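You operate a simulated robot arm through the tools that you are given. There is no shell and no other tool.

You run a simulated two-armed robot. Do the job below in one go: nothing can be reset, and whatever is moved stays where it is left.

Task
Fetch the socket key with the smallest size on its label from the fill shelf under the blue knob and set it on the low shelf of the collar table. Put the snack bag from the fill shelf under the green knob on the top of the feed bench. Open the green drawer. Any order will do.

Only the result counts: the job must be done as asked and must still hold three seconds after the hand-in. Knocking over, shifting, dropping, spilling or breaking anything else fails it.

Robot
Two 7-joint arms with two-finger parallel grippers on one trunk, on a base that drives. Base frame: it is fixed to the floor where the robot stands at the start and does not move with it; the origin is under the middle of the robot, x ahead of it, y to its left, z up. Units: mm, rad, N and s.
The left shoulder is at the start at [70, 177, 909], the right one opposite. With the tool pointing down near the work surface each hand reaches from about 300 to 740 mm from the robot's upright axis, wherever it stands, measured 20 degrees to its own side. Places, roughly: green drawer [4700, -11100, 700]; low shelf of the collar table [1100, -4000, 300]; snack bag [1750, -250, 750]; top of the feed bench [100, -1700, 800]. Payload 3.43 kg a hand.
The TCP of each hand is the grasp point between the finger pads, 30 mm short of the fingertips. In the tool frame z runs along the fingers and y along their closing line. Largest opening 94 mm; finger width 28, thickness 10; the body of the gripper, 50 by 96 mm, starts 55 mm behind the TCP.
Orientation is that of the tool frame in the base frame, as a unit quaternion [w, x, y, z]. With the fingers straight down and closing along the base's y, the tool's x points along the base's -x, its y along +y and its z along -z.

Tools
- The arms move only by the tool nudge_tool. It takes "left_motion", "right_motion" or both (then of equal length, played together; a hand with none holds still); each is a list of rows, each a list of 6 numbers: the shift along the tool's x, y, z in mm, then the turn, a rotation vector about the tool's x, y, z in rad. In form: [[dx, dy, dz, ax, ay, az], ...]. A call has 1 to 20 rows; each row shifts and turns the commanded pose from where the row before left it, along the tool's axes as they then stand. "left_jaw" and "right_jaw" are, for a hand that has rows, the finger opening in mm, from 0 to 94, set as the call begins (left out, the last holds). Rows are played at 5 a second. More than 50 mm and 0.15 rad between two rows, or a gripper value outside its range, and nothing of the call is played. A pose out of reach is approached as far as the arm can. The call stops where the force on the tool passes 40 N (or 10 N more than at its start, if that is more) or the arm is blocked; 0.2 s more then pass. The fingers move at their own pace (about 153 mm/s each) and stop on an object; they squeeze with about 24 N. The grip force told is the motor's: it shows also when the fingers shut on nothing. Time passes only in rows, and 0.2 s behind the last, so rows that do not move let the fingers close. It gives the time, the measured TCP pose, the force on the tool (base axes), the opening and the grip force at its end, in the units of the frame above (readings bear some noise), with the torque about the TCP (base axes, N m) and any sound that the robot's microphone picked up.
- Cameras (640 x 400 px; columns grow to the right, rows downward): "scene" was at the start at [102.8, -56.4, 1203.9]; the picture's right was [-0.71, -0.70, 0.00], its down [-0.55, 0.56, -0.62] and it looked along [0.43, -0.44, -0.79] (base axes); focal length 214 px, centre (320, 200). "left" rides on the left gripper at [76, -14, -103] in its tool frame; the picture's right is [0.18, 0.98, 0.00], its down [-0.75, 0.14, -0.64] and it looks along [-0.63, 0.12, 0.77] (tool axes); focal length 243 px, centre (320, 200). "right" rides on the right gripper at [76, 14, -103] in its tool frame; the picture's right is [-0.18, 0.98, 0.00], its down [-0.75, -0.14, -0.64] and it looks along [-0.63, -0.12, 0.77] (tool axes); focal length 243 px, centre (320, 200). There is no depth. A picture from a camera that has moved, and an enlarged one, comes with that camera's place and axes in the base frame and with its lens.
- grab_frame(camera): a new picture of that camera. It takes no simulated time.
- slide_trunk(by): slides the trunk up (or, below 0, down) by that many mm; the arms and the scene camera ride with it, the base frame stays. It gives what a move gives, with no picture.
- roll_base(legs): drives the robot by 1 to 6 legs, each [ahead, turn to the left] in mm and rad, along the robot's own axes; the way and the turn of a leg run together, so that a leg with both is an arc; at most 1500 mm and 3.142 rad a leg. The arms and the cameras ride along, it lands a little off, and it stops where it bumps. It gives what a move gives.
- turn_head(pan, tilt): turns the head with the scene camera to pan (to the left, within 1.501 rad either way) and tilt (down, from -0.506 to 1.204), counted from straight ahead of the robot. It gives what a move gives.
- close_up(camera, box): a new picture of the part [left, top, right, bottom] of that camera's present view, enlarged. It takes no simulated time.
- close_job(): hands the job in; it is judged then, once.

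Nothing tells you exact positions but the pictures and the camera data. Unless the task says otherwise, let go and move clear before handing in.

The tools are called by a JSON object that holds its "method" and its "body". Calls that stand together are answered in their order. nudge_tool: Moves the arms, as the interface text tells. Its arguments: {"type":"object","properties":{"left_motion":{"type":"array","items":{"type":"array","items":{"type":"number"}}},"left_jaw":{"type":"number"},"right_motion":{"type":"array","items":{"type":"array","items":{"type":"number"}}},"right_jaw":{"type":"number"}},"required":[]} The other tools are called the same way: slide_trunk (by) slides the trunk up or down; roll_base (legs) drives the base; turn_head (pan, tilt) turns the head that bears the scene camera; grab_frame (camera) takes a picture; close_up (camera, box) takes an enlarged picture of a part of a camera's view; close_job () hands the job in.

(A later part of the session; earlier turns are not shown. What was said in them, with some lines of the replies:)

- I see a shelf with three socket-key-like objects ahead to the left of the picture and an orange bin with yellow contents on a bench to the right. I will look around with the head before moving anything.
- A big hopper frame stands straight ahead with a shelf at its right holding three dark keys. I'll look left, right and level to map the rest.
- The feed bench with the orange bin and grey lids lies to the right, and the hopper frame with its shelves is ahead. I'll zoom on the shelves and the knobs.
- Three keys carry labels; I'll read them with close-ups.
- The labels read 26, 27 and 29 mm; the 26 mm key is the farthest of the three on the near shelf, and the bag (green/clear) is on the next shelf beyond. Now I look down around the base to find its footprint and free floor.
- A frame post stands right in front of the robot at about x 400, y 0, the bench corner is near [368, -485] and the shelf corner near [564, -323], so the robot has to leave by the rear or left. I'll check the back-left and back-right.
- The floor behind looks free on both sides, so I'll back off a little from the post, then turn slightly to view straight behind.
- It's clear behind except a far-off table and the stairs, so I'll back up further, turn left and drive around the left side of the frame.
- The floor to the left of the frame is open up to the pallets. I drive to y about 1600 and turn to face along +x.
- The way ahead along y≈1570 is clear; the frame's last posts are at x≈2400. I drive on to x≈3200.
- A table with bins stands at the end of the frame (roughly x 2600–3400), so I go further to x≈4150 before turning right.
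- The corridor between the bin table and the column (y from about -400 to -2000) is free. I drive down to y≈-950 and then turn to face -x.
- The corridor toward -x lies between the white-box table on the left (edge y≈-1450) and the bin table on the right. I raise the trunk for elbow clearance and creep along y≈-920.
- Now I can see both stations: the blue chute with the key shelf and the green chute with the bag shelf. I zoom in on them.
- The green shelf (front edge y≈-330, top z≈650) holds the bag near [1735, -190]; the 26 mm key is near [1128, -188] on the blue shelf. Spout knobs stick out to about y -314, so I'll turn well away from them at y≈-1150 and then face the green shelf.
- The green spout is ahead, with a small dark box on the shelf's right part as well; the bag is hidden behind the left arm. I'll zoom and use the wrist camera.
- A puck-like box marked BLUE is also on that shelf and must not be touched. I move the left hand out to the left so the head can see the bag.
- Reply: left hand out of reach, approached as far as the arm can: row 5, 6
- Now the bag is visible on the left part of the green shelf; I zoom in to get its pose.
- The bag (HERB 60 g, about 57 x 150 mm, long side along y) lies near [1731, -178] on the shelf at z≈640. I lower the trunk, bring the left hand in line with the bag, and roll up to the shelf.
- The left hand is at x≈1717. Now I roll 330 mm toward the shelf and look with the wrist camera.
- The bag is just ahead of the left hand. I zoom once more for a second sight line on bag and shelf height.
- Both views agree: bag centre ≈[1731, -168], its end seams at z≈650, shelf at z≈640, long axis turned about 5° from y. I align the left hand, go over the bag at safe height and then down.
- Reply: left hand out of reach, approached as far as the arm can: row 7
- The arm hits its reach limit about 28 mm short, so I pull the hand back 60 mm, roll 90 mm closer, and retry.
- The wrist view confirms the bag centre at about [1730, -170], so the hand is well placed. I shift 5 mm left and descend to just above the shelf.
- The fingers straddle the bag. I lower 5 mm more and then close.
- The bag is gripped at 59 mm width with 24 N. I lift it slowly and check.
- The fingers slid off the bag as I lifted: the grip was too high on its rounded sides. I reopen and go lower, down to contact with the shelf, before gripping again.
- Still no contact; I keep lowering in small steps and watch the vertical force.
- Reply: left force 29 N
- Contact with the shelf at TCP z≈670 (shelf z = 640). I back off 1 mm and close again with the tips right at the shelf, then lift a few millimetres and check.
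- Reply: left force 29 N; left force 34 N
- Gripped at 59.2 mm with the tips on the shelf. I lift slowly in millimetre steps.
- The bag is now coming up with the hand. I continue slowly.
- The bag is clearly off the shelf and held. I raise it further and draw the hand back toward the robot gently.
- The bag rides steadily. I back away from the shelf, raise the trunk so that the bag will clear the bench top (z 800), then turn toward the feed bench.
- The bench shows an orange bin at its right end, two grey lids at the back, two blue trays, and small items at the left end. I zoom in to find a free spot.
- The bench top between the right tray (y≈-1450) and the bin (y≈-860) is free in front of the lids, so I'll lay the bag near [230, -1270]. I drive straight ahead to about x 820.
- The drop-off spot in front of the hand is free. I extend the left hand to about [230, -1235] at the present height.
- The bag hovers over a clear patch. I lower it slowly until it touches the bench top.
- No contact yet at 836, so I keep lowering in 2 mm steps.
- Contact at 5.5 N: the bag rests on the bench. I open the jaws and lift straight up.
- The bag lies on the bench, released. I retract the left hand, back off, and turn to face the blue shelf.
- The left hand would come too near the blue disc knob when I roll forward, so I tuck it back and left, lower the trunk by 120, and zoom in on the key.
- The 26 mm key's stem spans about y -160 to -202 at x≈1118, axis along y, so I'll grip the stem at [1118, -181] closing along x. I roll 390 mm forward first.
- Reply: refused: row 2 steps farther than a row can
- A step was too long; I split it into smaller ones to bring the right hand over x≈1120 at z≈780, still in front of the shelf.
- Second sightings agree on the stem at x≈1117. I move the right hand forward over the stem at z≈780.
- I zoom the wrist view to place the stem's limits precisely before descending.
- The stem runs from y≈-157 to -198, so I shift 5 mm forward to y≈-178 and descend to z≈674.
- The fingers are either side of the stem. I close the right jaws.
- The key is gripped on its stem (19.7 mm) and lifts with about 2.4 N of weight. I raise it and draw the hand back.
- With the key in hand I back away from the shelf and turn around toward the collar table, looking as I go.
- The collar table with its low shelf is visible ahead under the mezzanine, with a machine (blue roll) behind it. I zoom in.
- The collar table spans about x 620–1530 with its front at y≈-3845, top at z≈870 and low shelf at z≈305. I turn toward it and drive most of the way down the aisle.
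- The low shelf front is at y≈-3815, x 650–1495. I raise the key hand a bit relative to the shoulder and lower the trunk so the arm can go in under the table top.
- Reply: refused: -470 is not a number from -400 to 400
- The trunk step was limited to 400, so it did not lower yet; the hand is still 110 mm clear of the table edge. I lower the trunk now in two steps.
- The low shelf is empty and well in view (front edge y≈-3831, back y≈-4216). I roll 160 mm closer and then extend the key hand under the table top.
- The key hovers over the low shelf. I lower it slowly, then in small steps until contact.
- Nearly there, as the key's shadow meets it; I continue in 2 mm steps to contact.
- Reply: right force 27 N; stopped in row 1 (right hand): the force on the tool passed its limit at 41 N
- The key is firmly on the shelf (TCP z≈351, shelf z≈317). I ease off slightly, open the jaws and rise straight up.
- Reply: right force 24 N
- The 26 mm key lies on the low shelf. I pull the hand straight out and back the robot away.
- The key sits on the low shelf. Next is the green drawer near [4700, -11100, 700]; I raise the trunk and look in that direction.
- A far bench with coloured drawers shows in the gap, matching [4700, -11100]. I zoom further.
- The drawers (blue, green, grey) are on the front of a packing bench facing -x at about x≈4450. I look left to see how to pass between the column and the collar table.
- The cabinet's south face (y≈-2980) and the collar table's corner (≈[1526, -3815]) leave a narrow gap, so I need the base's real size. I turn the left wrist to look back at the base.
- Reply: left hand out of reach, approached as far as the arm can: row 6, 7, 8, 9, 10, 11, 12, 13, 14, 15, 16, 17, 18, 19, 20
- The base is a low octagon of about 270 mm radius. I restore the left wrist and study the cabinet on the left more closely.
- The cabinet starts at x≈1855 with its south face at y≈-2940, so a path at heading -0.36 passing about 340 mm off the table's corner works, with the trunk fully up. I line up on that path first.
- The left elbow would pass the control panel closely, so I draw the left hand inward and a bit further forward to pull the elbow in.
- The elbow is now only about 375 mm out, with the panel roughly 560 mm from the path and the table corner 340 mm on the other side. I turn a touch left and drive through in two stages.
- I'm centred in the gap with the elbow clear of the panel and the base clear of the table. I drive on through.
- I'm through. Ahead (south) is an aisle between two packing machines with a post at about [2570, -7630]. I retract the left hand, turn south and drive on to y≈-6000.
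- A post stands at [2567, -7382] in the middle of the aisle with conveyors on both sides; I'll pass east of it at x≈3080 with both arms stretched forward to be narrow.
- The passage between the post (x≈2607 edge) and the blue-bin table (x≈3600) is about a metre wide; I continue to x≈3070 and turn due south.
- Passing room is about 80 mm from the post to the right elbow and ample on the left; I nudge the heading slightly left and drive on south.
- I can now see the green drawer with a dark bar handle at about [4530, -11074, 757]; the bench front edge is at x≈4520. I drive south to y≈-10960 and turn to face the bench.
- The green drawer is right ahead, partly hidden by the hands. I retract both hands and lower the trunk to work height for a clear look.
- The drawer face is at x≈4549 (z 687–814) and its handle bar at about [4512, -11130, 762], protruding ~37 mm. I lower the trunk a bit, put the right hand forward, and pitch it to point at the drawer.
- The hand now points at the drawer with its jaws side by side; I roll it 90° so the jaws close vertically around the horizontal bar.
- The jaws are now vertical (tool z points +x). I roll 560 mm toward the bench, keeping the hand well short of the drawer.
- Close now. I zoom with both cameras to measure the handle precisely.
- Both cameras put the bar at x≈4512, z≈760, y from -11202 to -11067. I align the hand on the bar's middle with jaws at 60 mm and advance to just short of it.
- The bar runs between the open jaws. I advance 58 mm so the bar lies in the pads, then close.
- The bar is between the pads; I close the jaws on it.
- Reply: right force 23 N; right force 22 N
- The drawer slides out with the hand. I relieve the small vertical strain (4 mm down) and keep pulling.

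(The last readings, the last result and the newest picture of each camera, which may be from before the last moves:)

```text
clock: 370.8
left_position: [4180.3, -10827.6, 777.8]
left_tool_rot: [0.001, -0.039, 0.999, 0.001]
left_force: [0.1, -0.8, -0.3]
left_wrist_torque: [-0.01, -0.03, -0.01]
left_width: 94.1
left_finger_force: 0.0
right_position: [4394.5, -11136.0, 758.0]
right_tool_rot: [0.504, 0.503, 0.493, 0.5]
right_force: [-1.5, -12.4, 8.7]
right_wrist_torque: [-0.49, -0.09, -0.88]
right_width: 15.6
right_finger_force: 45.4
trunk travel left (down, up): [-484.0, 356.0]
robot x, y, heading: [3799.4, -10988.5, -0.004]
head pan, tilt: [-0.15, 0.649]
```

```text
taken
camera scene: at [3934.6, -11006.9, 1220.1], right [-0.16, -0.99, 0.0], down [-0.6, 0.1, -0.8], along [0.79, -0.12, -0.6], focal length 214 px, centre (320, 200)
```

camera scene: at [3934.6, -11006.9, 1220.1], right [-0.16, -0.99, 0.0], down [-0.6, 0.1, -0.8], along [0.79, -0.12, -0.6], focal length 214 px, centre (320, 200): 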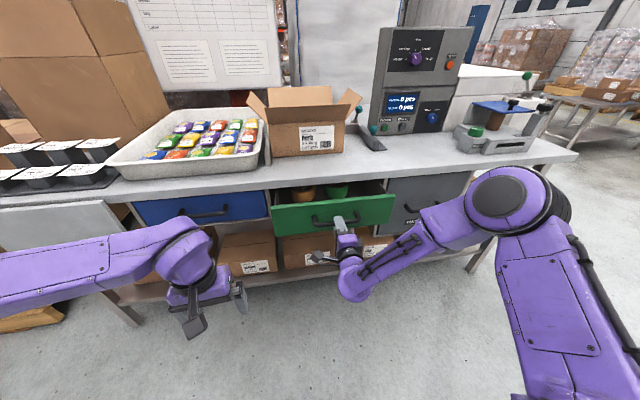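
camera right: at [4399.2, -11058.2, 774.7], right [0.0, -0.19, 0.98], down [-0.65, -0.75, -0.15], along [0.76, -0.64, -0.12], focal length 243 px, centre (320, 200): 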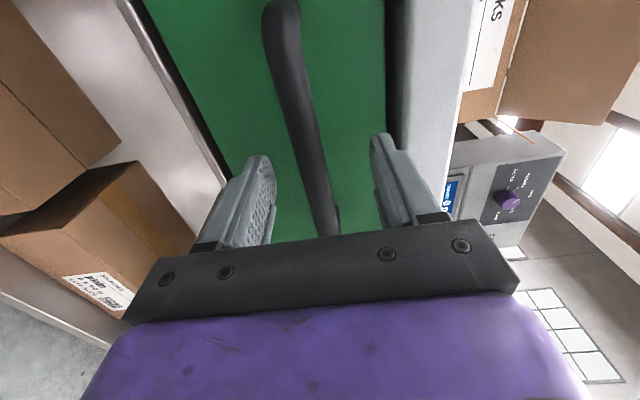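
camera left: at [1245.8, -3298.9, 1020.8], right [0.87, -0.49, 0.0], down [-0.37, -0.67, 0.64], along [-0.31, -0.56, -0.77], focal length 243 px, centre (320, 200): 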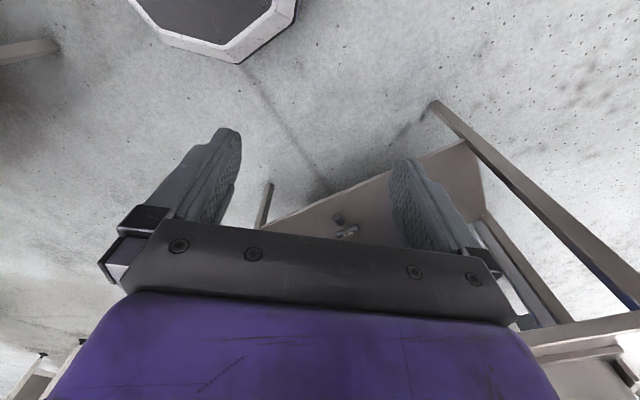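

The drawer is about 108 mm open and cups show inside. I keep pulling smoothly and watch the forces.

{"method": "nudge_tool", "body": {"right_motion": [[-2, 1, -8, 0, 0, 0], [0, 0, -12, 0, 0, 0], [0, 0, -15, 0, 0, 0], [0, 0, -15, 0, 0, 0], [0, 0, -15, 0, 0, 0], [0, 0, -10, 0, 0, 0]]}}

{"method": "grab_frame", "body": {"camera": "scene"}}

```text
clock: 372.2
left_position: [4181.0, -10825.5, 777.5]
left_tool_rot: [0.001, -0.039, 0.999, 0.0]
left_force: [0.3, -0.4, 0.0]
left_wrist_torque: [0.0, -0.02, 0.02]
left_width: 94.2
left_finger_force: 0.0
right_position: [4318.6, -11137.6, 757.2]
right_tool_rot: [0.502, 0.502, 0.496, 0.499]
right_force: [0.0, -10.2, 1.7]
right_wrist_torque: [-0.34, -0.04, 0.18]
right_width: 15.5
right_finger_force: 45.0
trunk travel left (down, up): [-484.0, 356.0]
robot x, y, heading: [3800.2, -10987.9, -0.004]
head pan, tilt: [-0.15, 0.649]
```

```text
taken
camera scene: at [3935.4, -11006.8, 1219.8], right [-0.16, -0.99, 0.0], down [-0.6, 0.09, -0.8], along [0.79, -0.12, -0.6], focal length 214 px, centre (320, 200)
```

scene: 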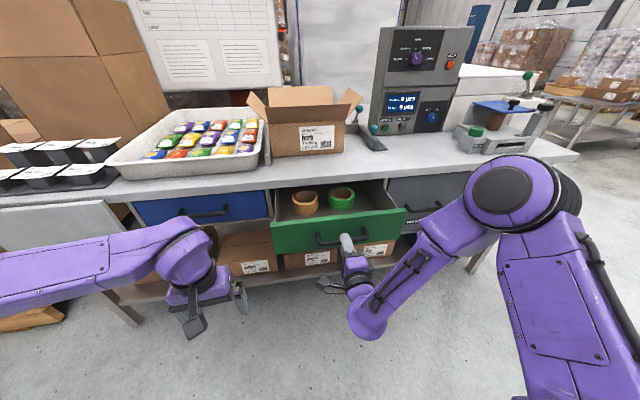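

It's about 184 mm open, with tape rolls inside. I continue pulling until I feel its end stop.

{"method": "nudge_tool", "body": {"right_motion": [[-2, 0, -8, 0, 0, 0], [0, 0, -12, 0, 0, 0], [0, 0, -12, 0, 0, 0], [0, 0, -12, 0, 0, 0], [0, 0, -12, 0, 0, 0]]}}

{"method": "nudge_tool", "body": {"right_motion": [[-1, 0, -8, 0, 0, 0], [0, 0, -10, 0, 0, 0], [0, 0, -10, 0, 0, 0], [0, 0, -10, 0, 0, 0]]}}

{"method": "grab_frame", "body": {"camera": "scene"}}

```text
clock: 373.4
left_position: [4180.4, -10825.7, 776.7]
left_tool_rot: [-0.001, -0.039, 0.999, 0.0]
left_force: [0.9, 0.2, -0.4]
left_wrist_torque: [-0.01, 0.03, 0.01]
left_width: 94.2
left_finger_force: 0.1
right_position: [4262.1, -11137.1, 756.7]
right_tool_rot: [0.501, 0.501, 0.499, 0.5]
right_force: [-0.9, -0.9, -3.2]
right_wrist_torque: [-0.13, 0.07, 0.25]
right_width: 15.7
right_finger_force: 44.9
trunk travel left (down, up): [-484.0, 356.0]
robot x, y, heading: [3800.4, -10990.0, -0.005]
head pan, tilt: [-0.15, 0.649]
```

```text
clock: 374.4
left_position: [4179.1, -10825.2, 778.0]
left_tool_rot: [0.001, -0.038, 0.999, 0.0]
left_force: [-0.1, -1.3, -0.8]
left_wrist_torque: [0.0, 0.01, 0.02]
left_width: 94.1
left_finger_force: 0.1
right_position: [4234.9, -11137.0, 757.5]
right_tool_rot: [0.508, 0.501, 0.489, 0.502]
right_force: [1.7, -4.8, 24.2]
right_wrist_torque: [-0.57, -0.36, 1.32]
right_width: 15.7
right_finger_force: 45.4
right hand out of reach, approached as far as the arm can: row 3, 4
trunk travel left (down, up): [-484.0, 356.0]
robot x, y, heading: [3800.9, -10988.3, -0.01]
head pan, tilt: [-0.15, 0.649]
stopped in row 4 (right hand): the force on the tool passed its limit at 47 N (the readings are from after the stop); the commanded pose is now the measured one
```

```text
taken
camera scene: at [3934.3, -11005.2, 1220.4], right [-0.16, -0.99, 0.0], down [-0.6, 0.09, -0.8], along [0.79, -0.12, -0.6], focal length 214 px, centre (320, 200)
```

scene: 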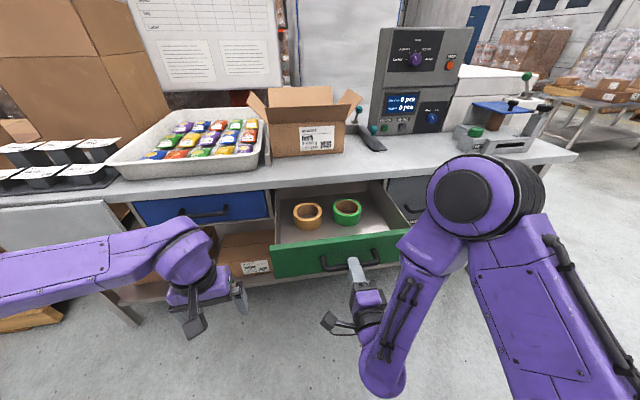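

The arm ran out of folding room at 268 mm of opening, so I continue by backing the base a little and checking whether the drawer still follows.

{"method": "roll_base", "body": {"legs": [[-40, 0]]}}

{"method": "grab_frame", "body": {"camera": "scene"}}

```text
clock: 375.1
left_position: [4173.9, -10825.4, 777.7]
left_tool_rot: [0.0, -0.038, 0.999, 0.0]
left_force: [0.2, -0.2, -0.1]
left_wrist_torque: [0.01, -0.02, 0.0]
left_width: 93.9
left_finger_force: 0.1
right_position: [4231.8, -11137.7, 757.1]
right_tool_rot: [0.51, 0.5, 0.488, 0.503]
right_force: [-1.2, -0.3, 0.3]
right_wrist_torque: [-0.32, -0.09, -0.1]
right_width: 15.5
right_finger_force: 44.8
trunk travel left (down, up): [-484.0, 356.0]
robot x, y, heading: [3792.2, -10993.9, -0.005]
head pan, tilt: [-0.15, 0.649]
stopped in leg 1: the force on the tool passed its limit at 44 N (the readings are from after the stop); the commanded pose is now the measured one
```

```text
taken
camera scene: at [3930.0, -11005.2, 1219.7], right [-0.16, -0.99, 0.0], down [-0.6, 0.09, -0.8], along [0.79, -0.12, -0.6], focal length 214 px, centre (320, 200)
```

scene: 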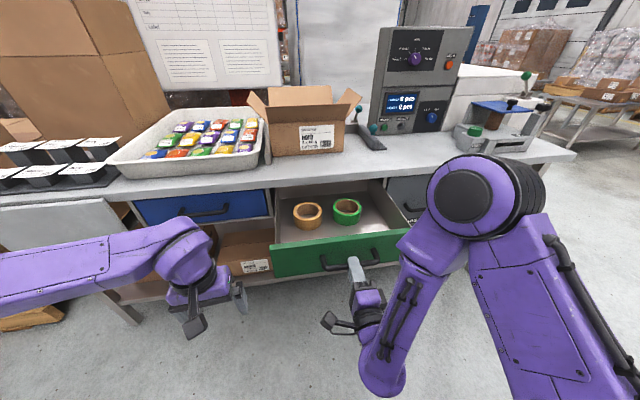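

It stopped with 44 N after only a few millimetres, which suggests the end stop at about 270 mm. I test once more with a gentle 3 mm pull.

{"method": "nudge_tool", "body": {"right_motion": [[0, 0, -2, 0, 0, 0], [0, 0, -2, 0, 0, 0]]}}

{"method": "close_up", "body": {"camera": "scene", "box": [240, 160, 440, 285]}}

```text
clock: 375.7
left_position: [4174.9, -10826.1, 777.3]
left_tool_rot: [-0.001, -0.038, 0.999, 0.0]
left_force: [0.4, 0.4, 0.7]
left_wrist_torque: [-0.01, -0.02, -0.03]
left_width: 93.9
left_finger_force: 0.1
right_position: [4227.0, -11136.0, 757.6]
right_tool_rot: [0.511, 0.5, 0.487, 0.502]
right_force: [-0.4, -4.4, 1.2]
right_wrist_torque: [-0.65, 0.01, 1.25]
right_width: 15.7
right_finger_force: 44.7
trunk travel left (down, up): [-484.0, 356.0]
robot x, y, heading: [3795.5, -10992.9, -0.012]
head pan, tilt: [-0.15, 0.649]
```

```text
3.20 times, centred on (340, 222) of scene
camera zoom: at [3930.2, -11006.1, 1219.9], right [-0.16, -0.99, 0.0], down [-0.6, 0.1, -0.8], along [0.79, -0.12, -0.6], focal length 686 px, centre (256, 128)
```

zoom: 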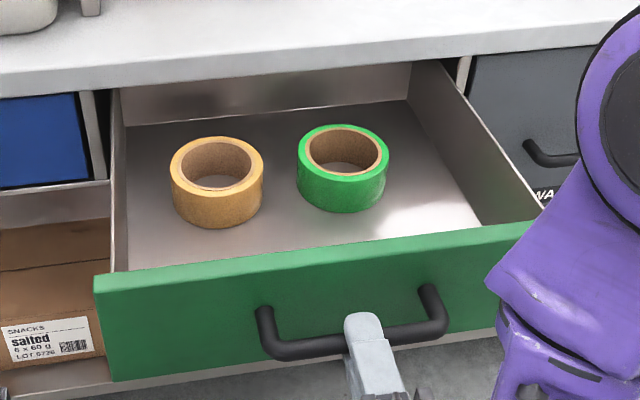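

The drawer still follows freely, so that stop came from the folded arm, not the drawer. I release the handle, back the base 150 mm, and regrip for the rest of the travel.

{"method": "nudge_tool", "body": {"right_motion": [[0, 0, 0, 0, 0, 0], [0, 0, 0, 0, 0, 0], [0, 0, 0, 0, 0, 0]], "right_jaw": 60}}

{"method": "roll_base", "body": {"legs": [[-170, 0]]}}

{"method": "grab_frame", "body": {"camera": "scene"}}

{"method": "grab_frame", "body": {"camera": "right"}}

```text
clock: 376.5
left_position: [4173.9, -10826.5, 778.3]
left_tool_rot: [0.0, -0.039, 0.999, 0.0]
left_force: [0.1, 0.1, -0.6]
left_wrist_torque: [-0.02, 0.0, -0.01]
left_width: 93.9
left_finger_force: 0.2
right_position: [4227.2, -11134.7, 756.6]
right_tool_rot: [0.51, 0.499, 0.487, 0.503]
right_force: [0.5, -0.2, -0.3]
right_wrist_torque: [0.0, 0.02, 0.01]
right_width: 60.1
right_finger_force: 0.0
trunk travel left (down, up): [-484.0, 356.0]
robot x, y, heading: [3794.7, -10991.3, -0.004]
head pan, tilt: [-0.15, 0.649]
```

```text
clock: 378.0
left_position: [4004.1, -10824.6, 779.2]
left_tool_rot: [0.0, -0.039, 0.999, -0.001]
left_force: [0.0, -0.2, -0.6]
left_wrist_torque: [-0.03, -0.01, -0.01]
left_width: 94.1
left_finger_force: 0.1
right_position: [4057.9, -11132.9, 757.6]
right_tool_rot: [0.509, 0.5, 0.487, 0.503]
right_force: [-0.7, -0.3, 0.1]
right_wrist_torque: [-0.01, -0.01, -0.03]
right_width: 59.7
right_finger_force: 0.0
trunk travel left (down, up): [-484.0, 356.0]
robot x, y, heading: [3628.5, -10988.8, -0.011]
head pan, tilt: [-0.15, 0.649]
```

```text
taken
camera scene: at [3759.6, -11004.2, 1220.0], right [-0.16, -0.99, 0.0], down [-0.6, 0.09, -0.8], along [0.79, -0.12, -0.6], focal length 214 px, centre (320, 200)
```

scene: 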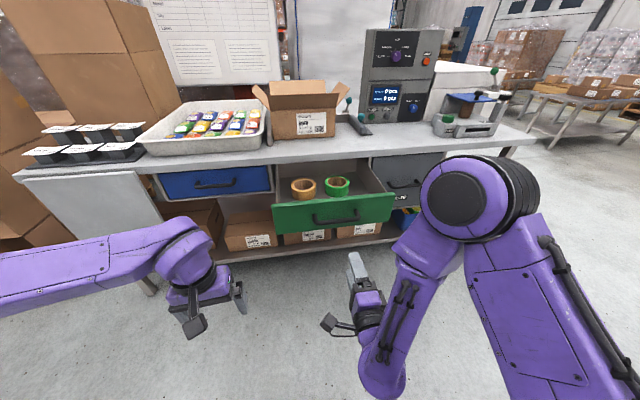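

```text
taken
camera right: at [3955.4, -11056.5, 769.2], right [-0.03, -0.19, 0.98], down [-0.65, -0.74, -0.16], along [0.76, -0.65, -0.1], focal length 243 px, centre (320, 200)
```

right: 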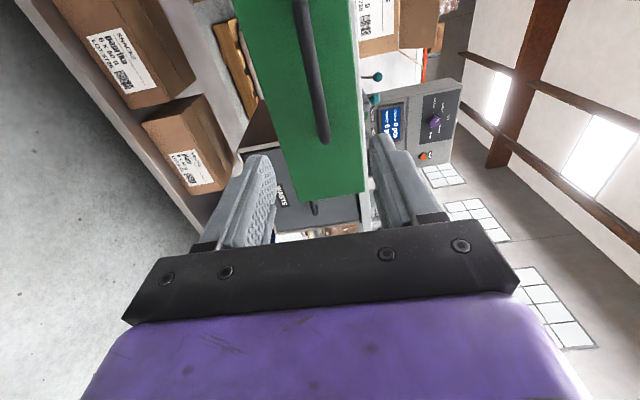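

The drawer stays open with its bar at x≈4237. I straighten the tool's small tilt, reach forward again and regrip.

{"method": "nudge_tool", "body": {"right_motion": [[0, 0, 0, 0.0256, 0.019, 0], [0, 0, 30, 0, 0, 0], [0, 0, 35, 0, 0, 0], [0, 0, 35, 0, 0, 0], [0, 0, 30, 0, 0, 0]], "right_jaw": 60}}

{"method": "grab_frame", "body": {"camera": "right"}}

```text
clock: 379.2
left_position: [4006.3, -10825.2, 777.5]
left_tool_rot: [0.0, -0.039, 0.999, 0.0]
left_force: [0.9, 1.1, -0.1]
left_wrist_torque: [0.0, 0.02, -0.02]
left_width: 94.0
left_finger_force: 0.0
right_position: [4193.8, -11133.0, 753.8]
right_tool_rot: [0.499, 0.501, 0.499, 0.501]
right_force: [0.3, -1.0, -0.3]
right_wrist_torque: [0.0, 0.01, 0.0]
right_width: 60.1
right_finger_force: 0.0
right hand out of reach, approached as far as the arm can: row 1
trunk travel left (down, up): [-484.0, 356.0]
robot x, y, heading: [3622.5, -10989.9, -0.004]
head pan, tilt: [-0.15, 0.649]
```

```text
taken
camera right: at [4090.6, -11056.5, 768.8], right [0.0, -0.19, 0.98], down [-0.64, -0.75, -0.14], along [0.77, -0.63, -0.12], focal length 243 px, centre (320, 200)
```

right: 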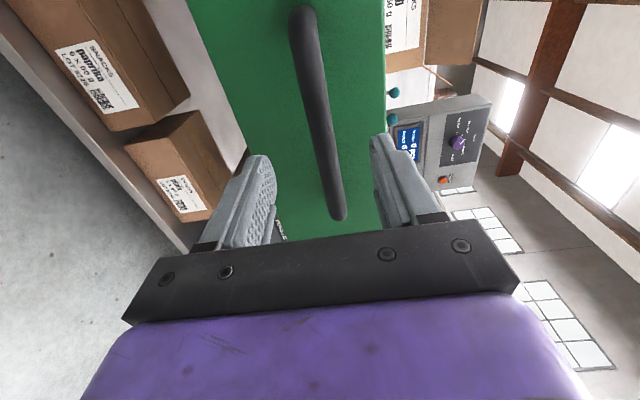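

Well lined up. I advance 35 mm, raise 3.5 mm, and close on the bar.

{"method": "nudge_tool", "body": {"right_motion": [[0, 3.5, 15, 0, 0, 0], [0, 0, 20, 0, 0, 0]]}}

{"method": "nudge_tool", "body": {"right_motion": [[0, 0, 0, 0, 0, 0], [0, 0, 0, 0, 0, 0], [0, 0, 0, 0, 0, 0], [0, 0, 0, 0, 0, 0]], "right_jaw": 0}}

{"method": "nudge_tool", "body": {"right_motion": [[0, 0, -4, 0, 0, 0], [0, 0, -6, 0, 0, 0], [0, 0, -8, 0, 0, 0], [0, 0, -8, 0, 0, 0]]}}

{"method": "close_up", "body": {"camera": "scene", "box": [240, 140, 440, 265]}}

```text
clock: 379.8
left_position: [4004.6, -10825.1, 777.3]
left_tool_rot: [0.0, -0.038, 0.999, 0.0]
left_force: [0.7, 0.7, -0.5]
left_wrist_torque: [0.01, 0.04, -0.02]
left_width: 93.7
left_finger_force: 0.0
right_position: [4228.3, -11133.2, 756.9]
right_tool_rot: [0.499, 0.501, 0.498, 0.502]
right_force: [-0.3, -0.4, -0.1]
right_wrist_torque: [-0.03, 0.02, -0.01]
right_width: 59.8
right_finger_force: 0.1
trunk travel left (down, up): [-484.0, 356.0]
robot x, y, heading: [3622.0, -10988.9, -0.006]
head pan, tilt: [-0.15, 0.649]
```

```text
clock: 380.8
left_position: [4005.3, -10824.4, 775.5]
left_tool_rot: [0.0, -0.04, 0.999, 0.0]
left_force: [-0.6, 0.4, -0.2]
left_wrist_torque: [-0.03, 0.02, 0.0]
left_width: 94.0
left_finger_force: 0.0
right_position: [4227.6, -11133.0, 757.7]
right_tool_rot: [0.499, 0.502, 0.499, 0.501]
right_force: [0.4, -0.6, 0.1]
right_wrist_torque: [-0.65, -0.01, 0.06]
right_width: 15.8
right_finger_force: 44.7
trunk travel left (down, up): [-484.0, 356.0]
robot x, y, heading: [3629.1, -10986.3, -0.005]
head pan, tilt: [-0.15, 0.649]
```

```text
clock: 381.8
left_position: [4008.8, -10824.5, 775.1]
left_tool_rot: [-0.003, -0.04, 0.999, 0.0]
left_force: [0.2, -0.6, 0.5]
left_wrist_torque: [-0.01, 0.0, 0.02]
left_width: 94.1
left_finger_force: 0.1
right_position: [4206.1, -11133.4, 758.6]
right_tool_rot: [0.5, 0.501, 0.498, 0.501]
right_force: [41.5, 1.7, 3.6]
right_wrist_torque: [-0.77, 0.13, 0.0]
right_width: 15.5
right_finger_force: 44.8
trunk travel left (down, up): [-484.0, 356.0]
robot x, y, heading: [3625.9, -10988.1, -0.001]
head pan, tilt: [-0.15, 0.649]
```

```text
3.20 times, centred on (340, 202) of scene
camera zoom: at [3766.9, -11003.1, 1219.4], right [-0.15, -0.99, 0.0], down [-0.6, 0.09, -0.79], along [0.78, -0.12, -0.61], focal length 686 px, centre (256, 192)
```

zoom: 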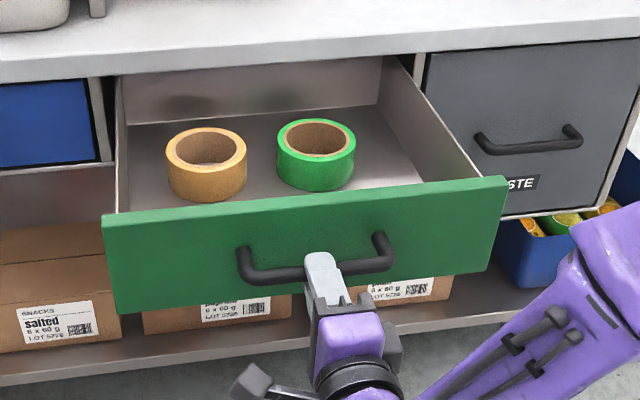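

Now there is a clean 41 N resistance in x: the end stop, at about 297 mm of opening. I ease off 4 mm of strain, let go, and back away.

{"method": "nudge_tool", "body": {"right_motion": [[0, 0, 3.5, 0, 0, 0], [0, 0, 0, 0, 0, 0]]}}

{"method": "nudge_tool", "body": {"right_motion": [[0, 0, 0, 0, 0, 0], [0, 0, 0, 0, 0, 0], [0, 0, 0, 0, 0, 0]], "right_jaw": 60}}

{"method": "nudge_tool", "body": {"right_motion": [[0, 0, -15, 0, 0, 0], [0, 0, -25, 0, 0, 0], [0, 0, -30, 0, 0, 0], [0, 0, -30, 0, 0, 0]]}}

{"method": "grab_frame", "body": {"camera": "scene"}}

```text
clock: 382.4
left_position: [4006.4, -10823.9, 776.3]
left_tool_rot: [-0.001, -0.038, 0.999, 0.0]
left_force: [-0.2, -0.7, -0.6]
left_wrist_torque: [0.01, 0.02, -0.02]
left_width: 94.0
left_finger_force: 0.1
right_position: [4206.3, -11132.8, 757.5]
right_tool_rot: [0.499, 0.502, 0.498, 0.502]
right_force: [27.2, -1.0, 10.8]
right_wrist_torque: [-0.69, -0.21, -0.09]
right_width: 15.7
right_finger_force: 45.3
trunk travel left (down, up): [-484.0, 356.0]
robot x, y, heading: [3624.8, -10988.2, -0.007]
head pan, tilt: [-0.15, 0.649]
```

```text
clock: 383.2
left_position: [4005.7, -10824.1, 776.4]
left_tool_rot: [0.0, -0.039, 0.999, 0.0]
left_force: [0.0, 0.1, -0.4]
left_wrist_torque: [0.03, 0.01, 0.0]
left_width: 94.1
left_finger_force: 0.1
right_position: [4203.7, -11132.5, 757.9]
right_tool_rot: [0.498, 0.501, 0.499, 0.502]
right_force: [0.7, 0.3, -0.4]
right_wrist_torque: [-0.01, -0.02, 0.01]
right_width: 60.0
right_finger_force: 0.1
trunk travel left (down, up): [-484.0, 356.0]
robot x, y, heading: [3626.7, -10988.6, -0.005]
head pan, tilt: [-0.15, 0.649]
```

```text
clock: 384.2
left_position: [4004.5, -10825.2, 778.6]
left_tool_rot: [0.0, -0.039, 0.999, 0.001]
left_force: [0.1, -0.4, 0.6]
left_wrist_torque: [-0.02, 0.0, 0.01]
left_width: 94.0
left_finger_force: 0.0
right_position: [4103.8, -11131.9, 757.2]
right_tool_rot: [0.499, 0.501, 0.499, 0.501]
right_force: [0.3, 0.2, -0.6]
right_wrist_torque: [-0.02, 0.0, 0.01]
right_width: 59.8
right_finger_force: 0.0
trunk travel left (down, up): [-484.0, 356.0]
robot x, y, heading: [3621.9, -10987.0, -0.008]
head pan, tilt: [-0.15, 0.649]
```

```text
taken
camera scene: at [3760.4, -11003.9, 1219.9], right [-0.16, -0.99, 0.0], down [-0.6, 0.09, -0.8], along [0.79, -0.12, -0.6], focal length 214 px, centre (320, 200)
```

scene: 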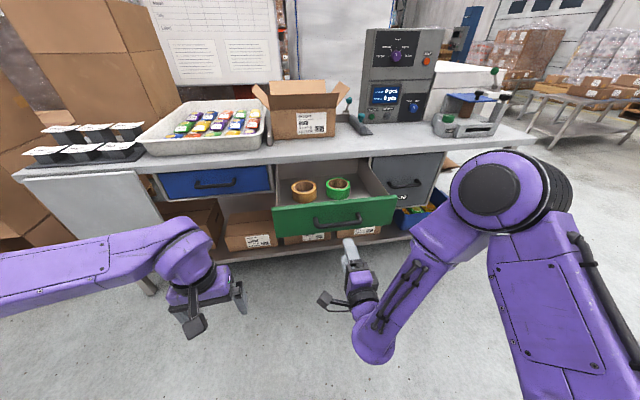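

The drawer is fully open and the hand is free of the handle. I back the robot off and take a last look.

{"method": "roll_base", "body": {"legs": [[-250, 0]]}}

{"method": "turn_head", "body": {"pan": 0.0, "tilt": 0.45}}

{"method": "grab_frame", "body": {"camera": "scene"}}

{"method": "close_up", "body": {"camera": "scene", "box": [240, 150, 440, 275]}}

```text
clock: 386.0
left_position: [3751.0, -10824.1, 777.8]
left_tool_rot: [0.001, -0.038, 0.999, 0.0]
left_force: [-0.1, 0.5, 0.1]
left_wrist_torque: [0.01, 0.0, 0.04]
left_width: 94.2
left_finger_force: 0.0
right_position: [3850.6, -11131.7, 757.7]
right_tool_rot: [0.5, 0.502, 0.497, 0.501]
right_force: [0.4, 0.7, 0.7]
right_wrist_torque: [-0.04, -0.03, -0.02]
right_width: 59.8
right_finger_force: 0.0
trunk travel left (down, up): [-484.0, 356.0]
robot x, y, heading: [3370.4, -10982.9, -0.006]
head pan, tilt: [-0.15, 0.649]
```

```text
clock: 386.7
left_position: [3750.0, -10823.5, 777.8]
left_tool_rot: [0.0, -0.038, 0.999, -0.001]
left_force: [-0.6, 0.0, 0.0]
left_wrist_torque: [-0.01, -0.02, 0.0]
left_width: 94.0
left_finger_force: 0.0
right_position: [3850.8, -11131.7, 756.4]
right_tool_rot: [0.499, 0.502, 0.498, 0.5]
right_force: [-0.5, 0.1, 0.4]
right_wrist_torque: [0.03, 0.01, 0.0]
right_width: 59.9
right_finger_force: 0.0
trunk travel left (down, up): [-484.0, 356.0]
robot x, y, heading: [3371.7, -10986.0, -0.01]
head pan, tilt: [0.0, 0.45]
```

```text
taken
camera scene: at [3513.1, -10989.7, 1237.6], right [-0.01, -1.0, 0.0], down [-0.44, 0.0, -0.9], along [0.9, -0.01, -0.44], focal length 214 px, centre (320, 200)
```

scene: 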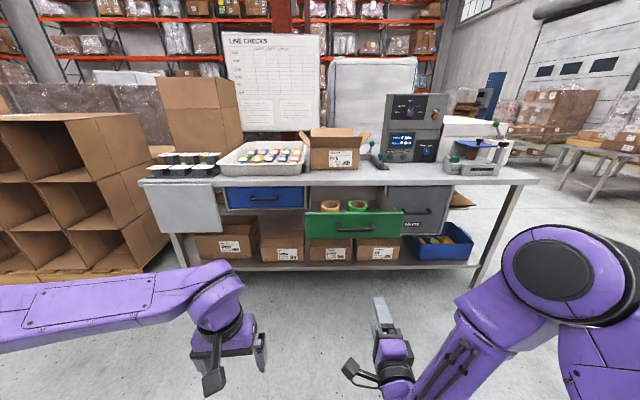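

```text
3.20 times, centred on (340, 212) of scene
camera zoom: at [3513.1, -10989.7, 1237.6], right [-0.01, -1.0, 0.0], down [-0.44, 0.0, -0.9], along [0.9, -0.01, -0.44], focal length 686 px, centre (256, 160)
```

zoom: 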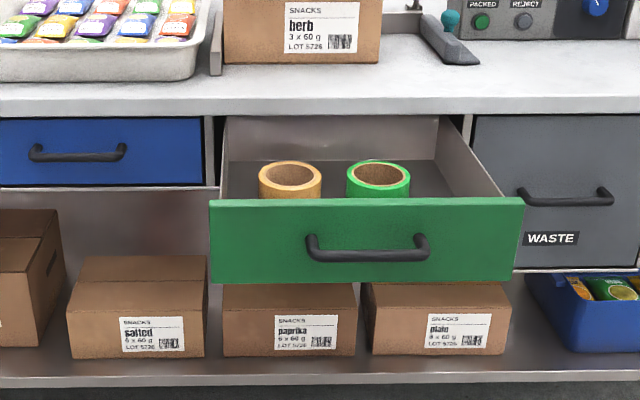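

The green drawer stands fully open with both hands clear, the 26 mm key is on the collar table's low shelf, and the snack bag is on the feed bench. Everything asked for is done, so I hand in.

{"method": "close_job", "body": {}}

```text
The job is handed in.
```

All three parts of the job are done and handed in. I have not seen the verdict.

- **Socket key:** the three keys on the shelf under the blue knob read 26, 27 and 29 mm. I put the 26 mm one on the low shelf of the collar table, at about [983, -3959].
- **Snack bag:** the HERB 60 g bag from the shelf under the green knob lies on top of the feed bench at about [230, -1236]. It is in the clear strip between the blue tray and the orange bin. On my first attempt the fingers slipped off as I lifted; the bag stayed on its shelf and the second grip held.
- **Green drawer:** it is open about 300 mm, pulled until it met its end stop. The tape rolls inside are still standing.

The robot bumped into nothing on its drives. I last saw the bag and the key just after setting each one down and did not go back to check them. Both hands were empty and clear when I handed in.
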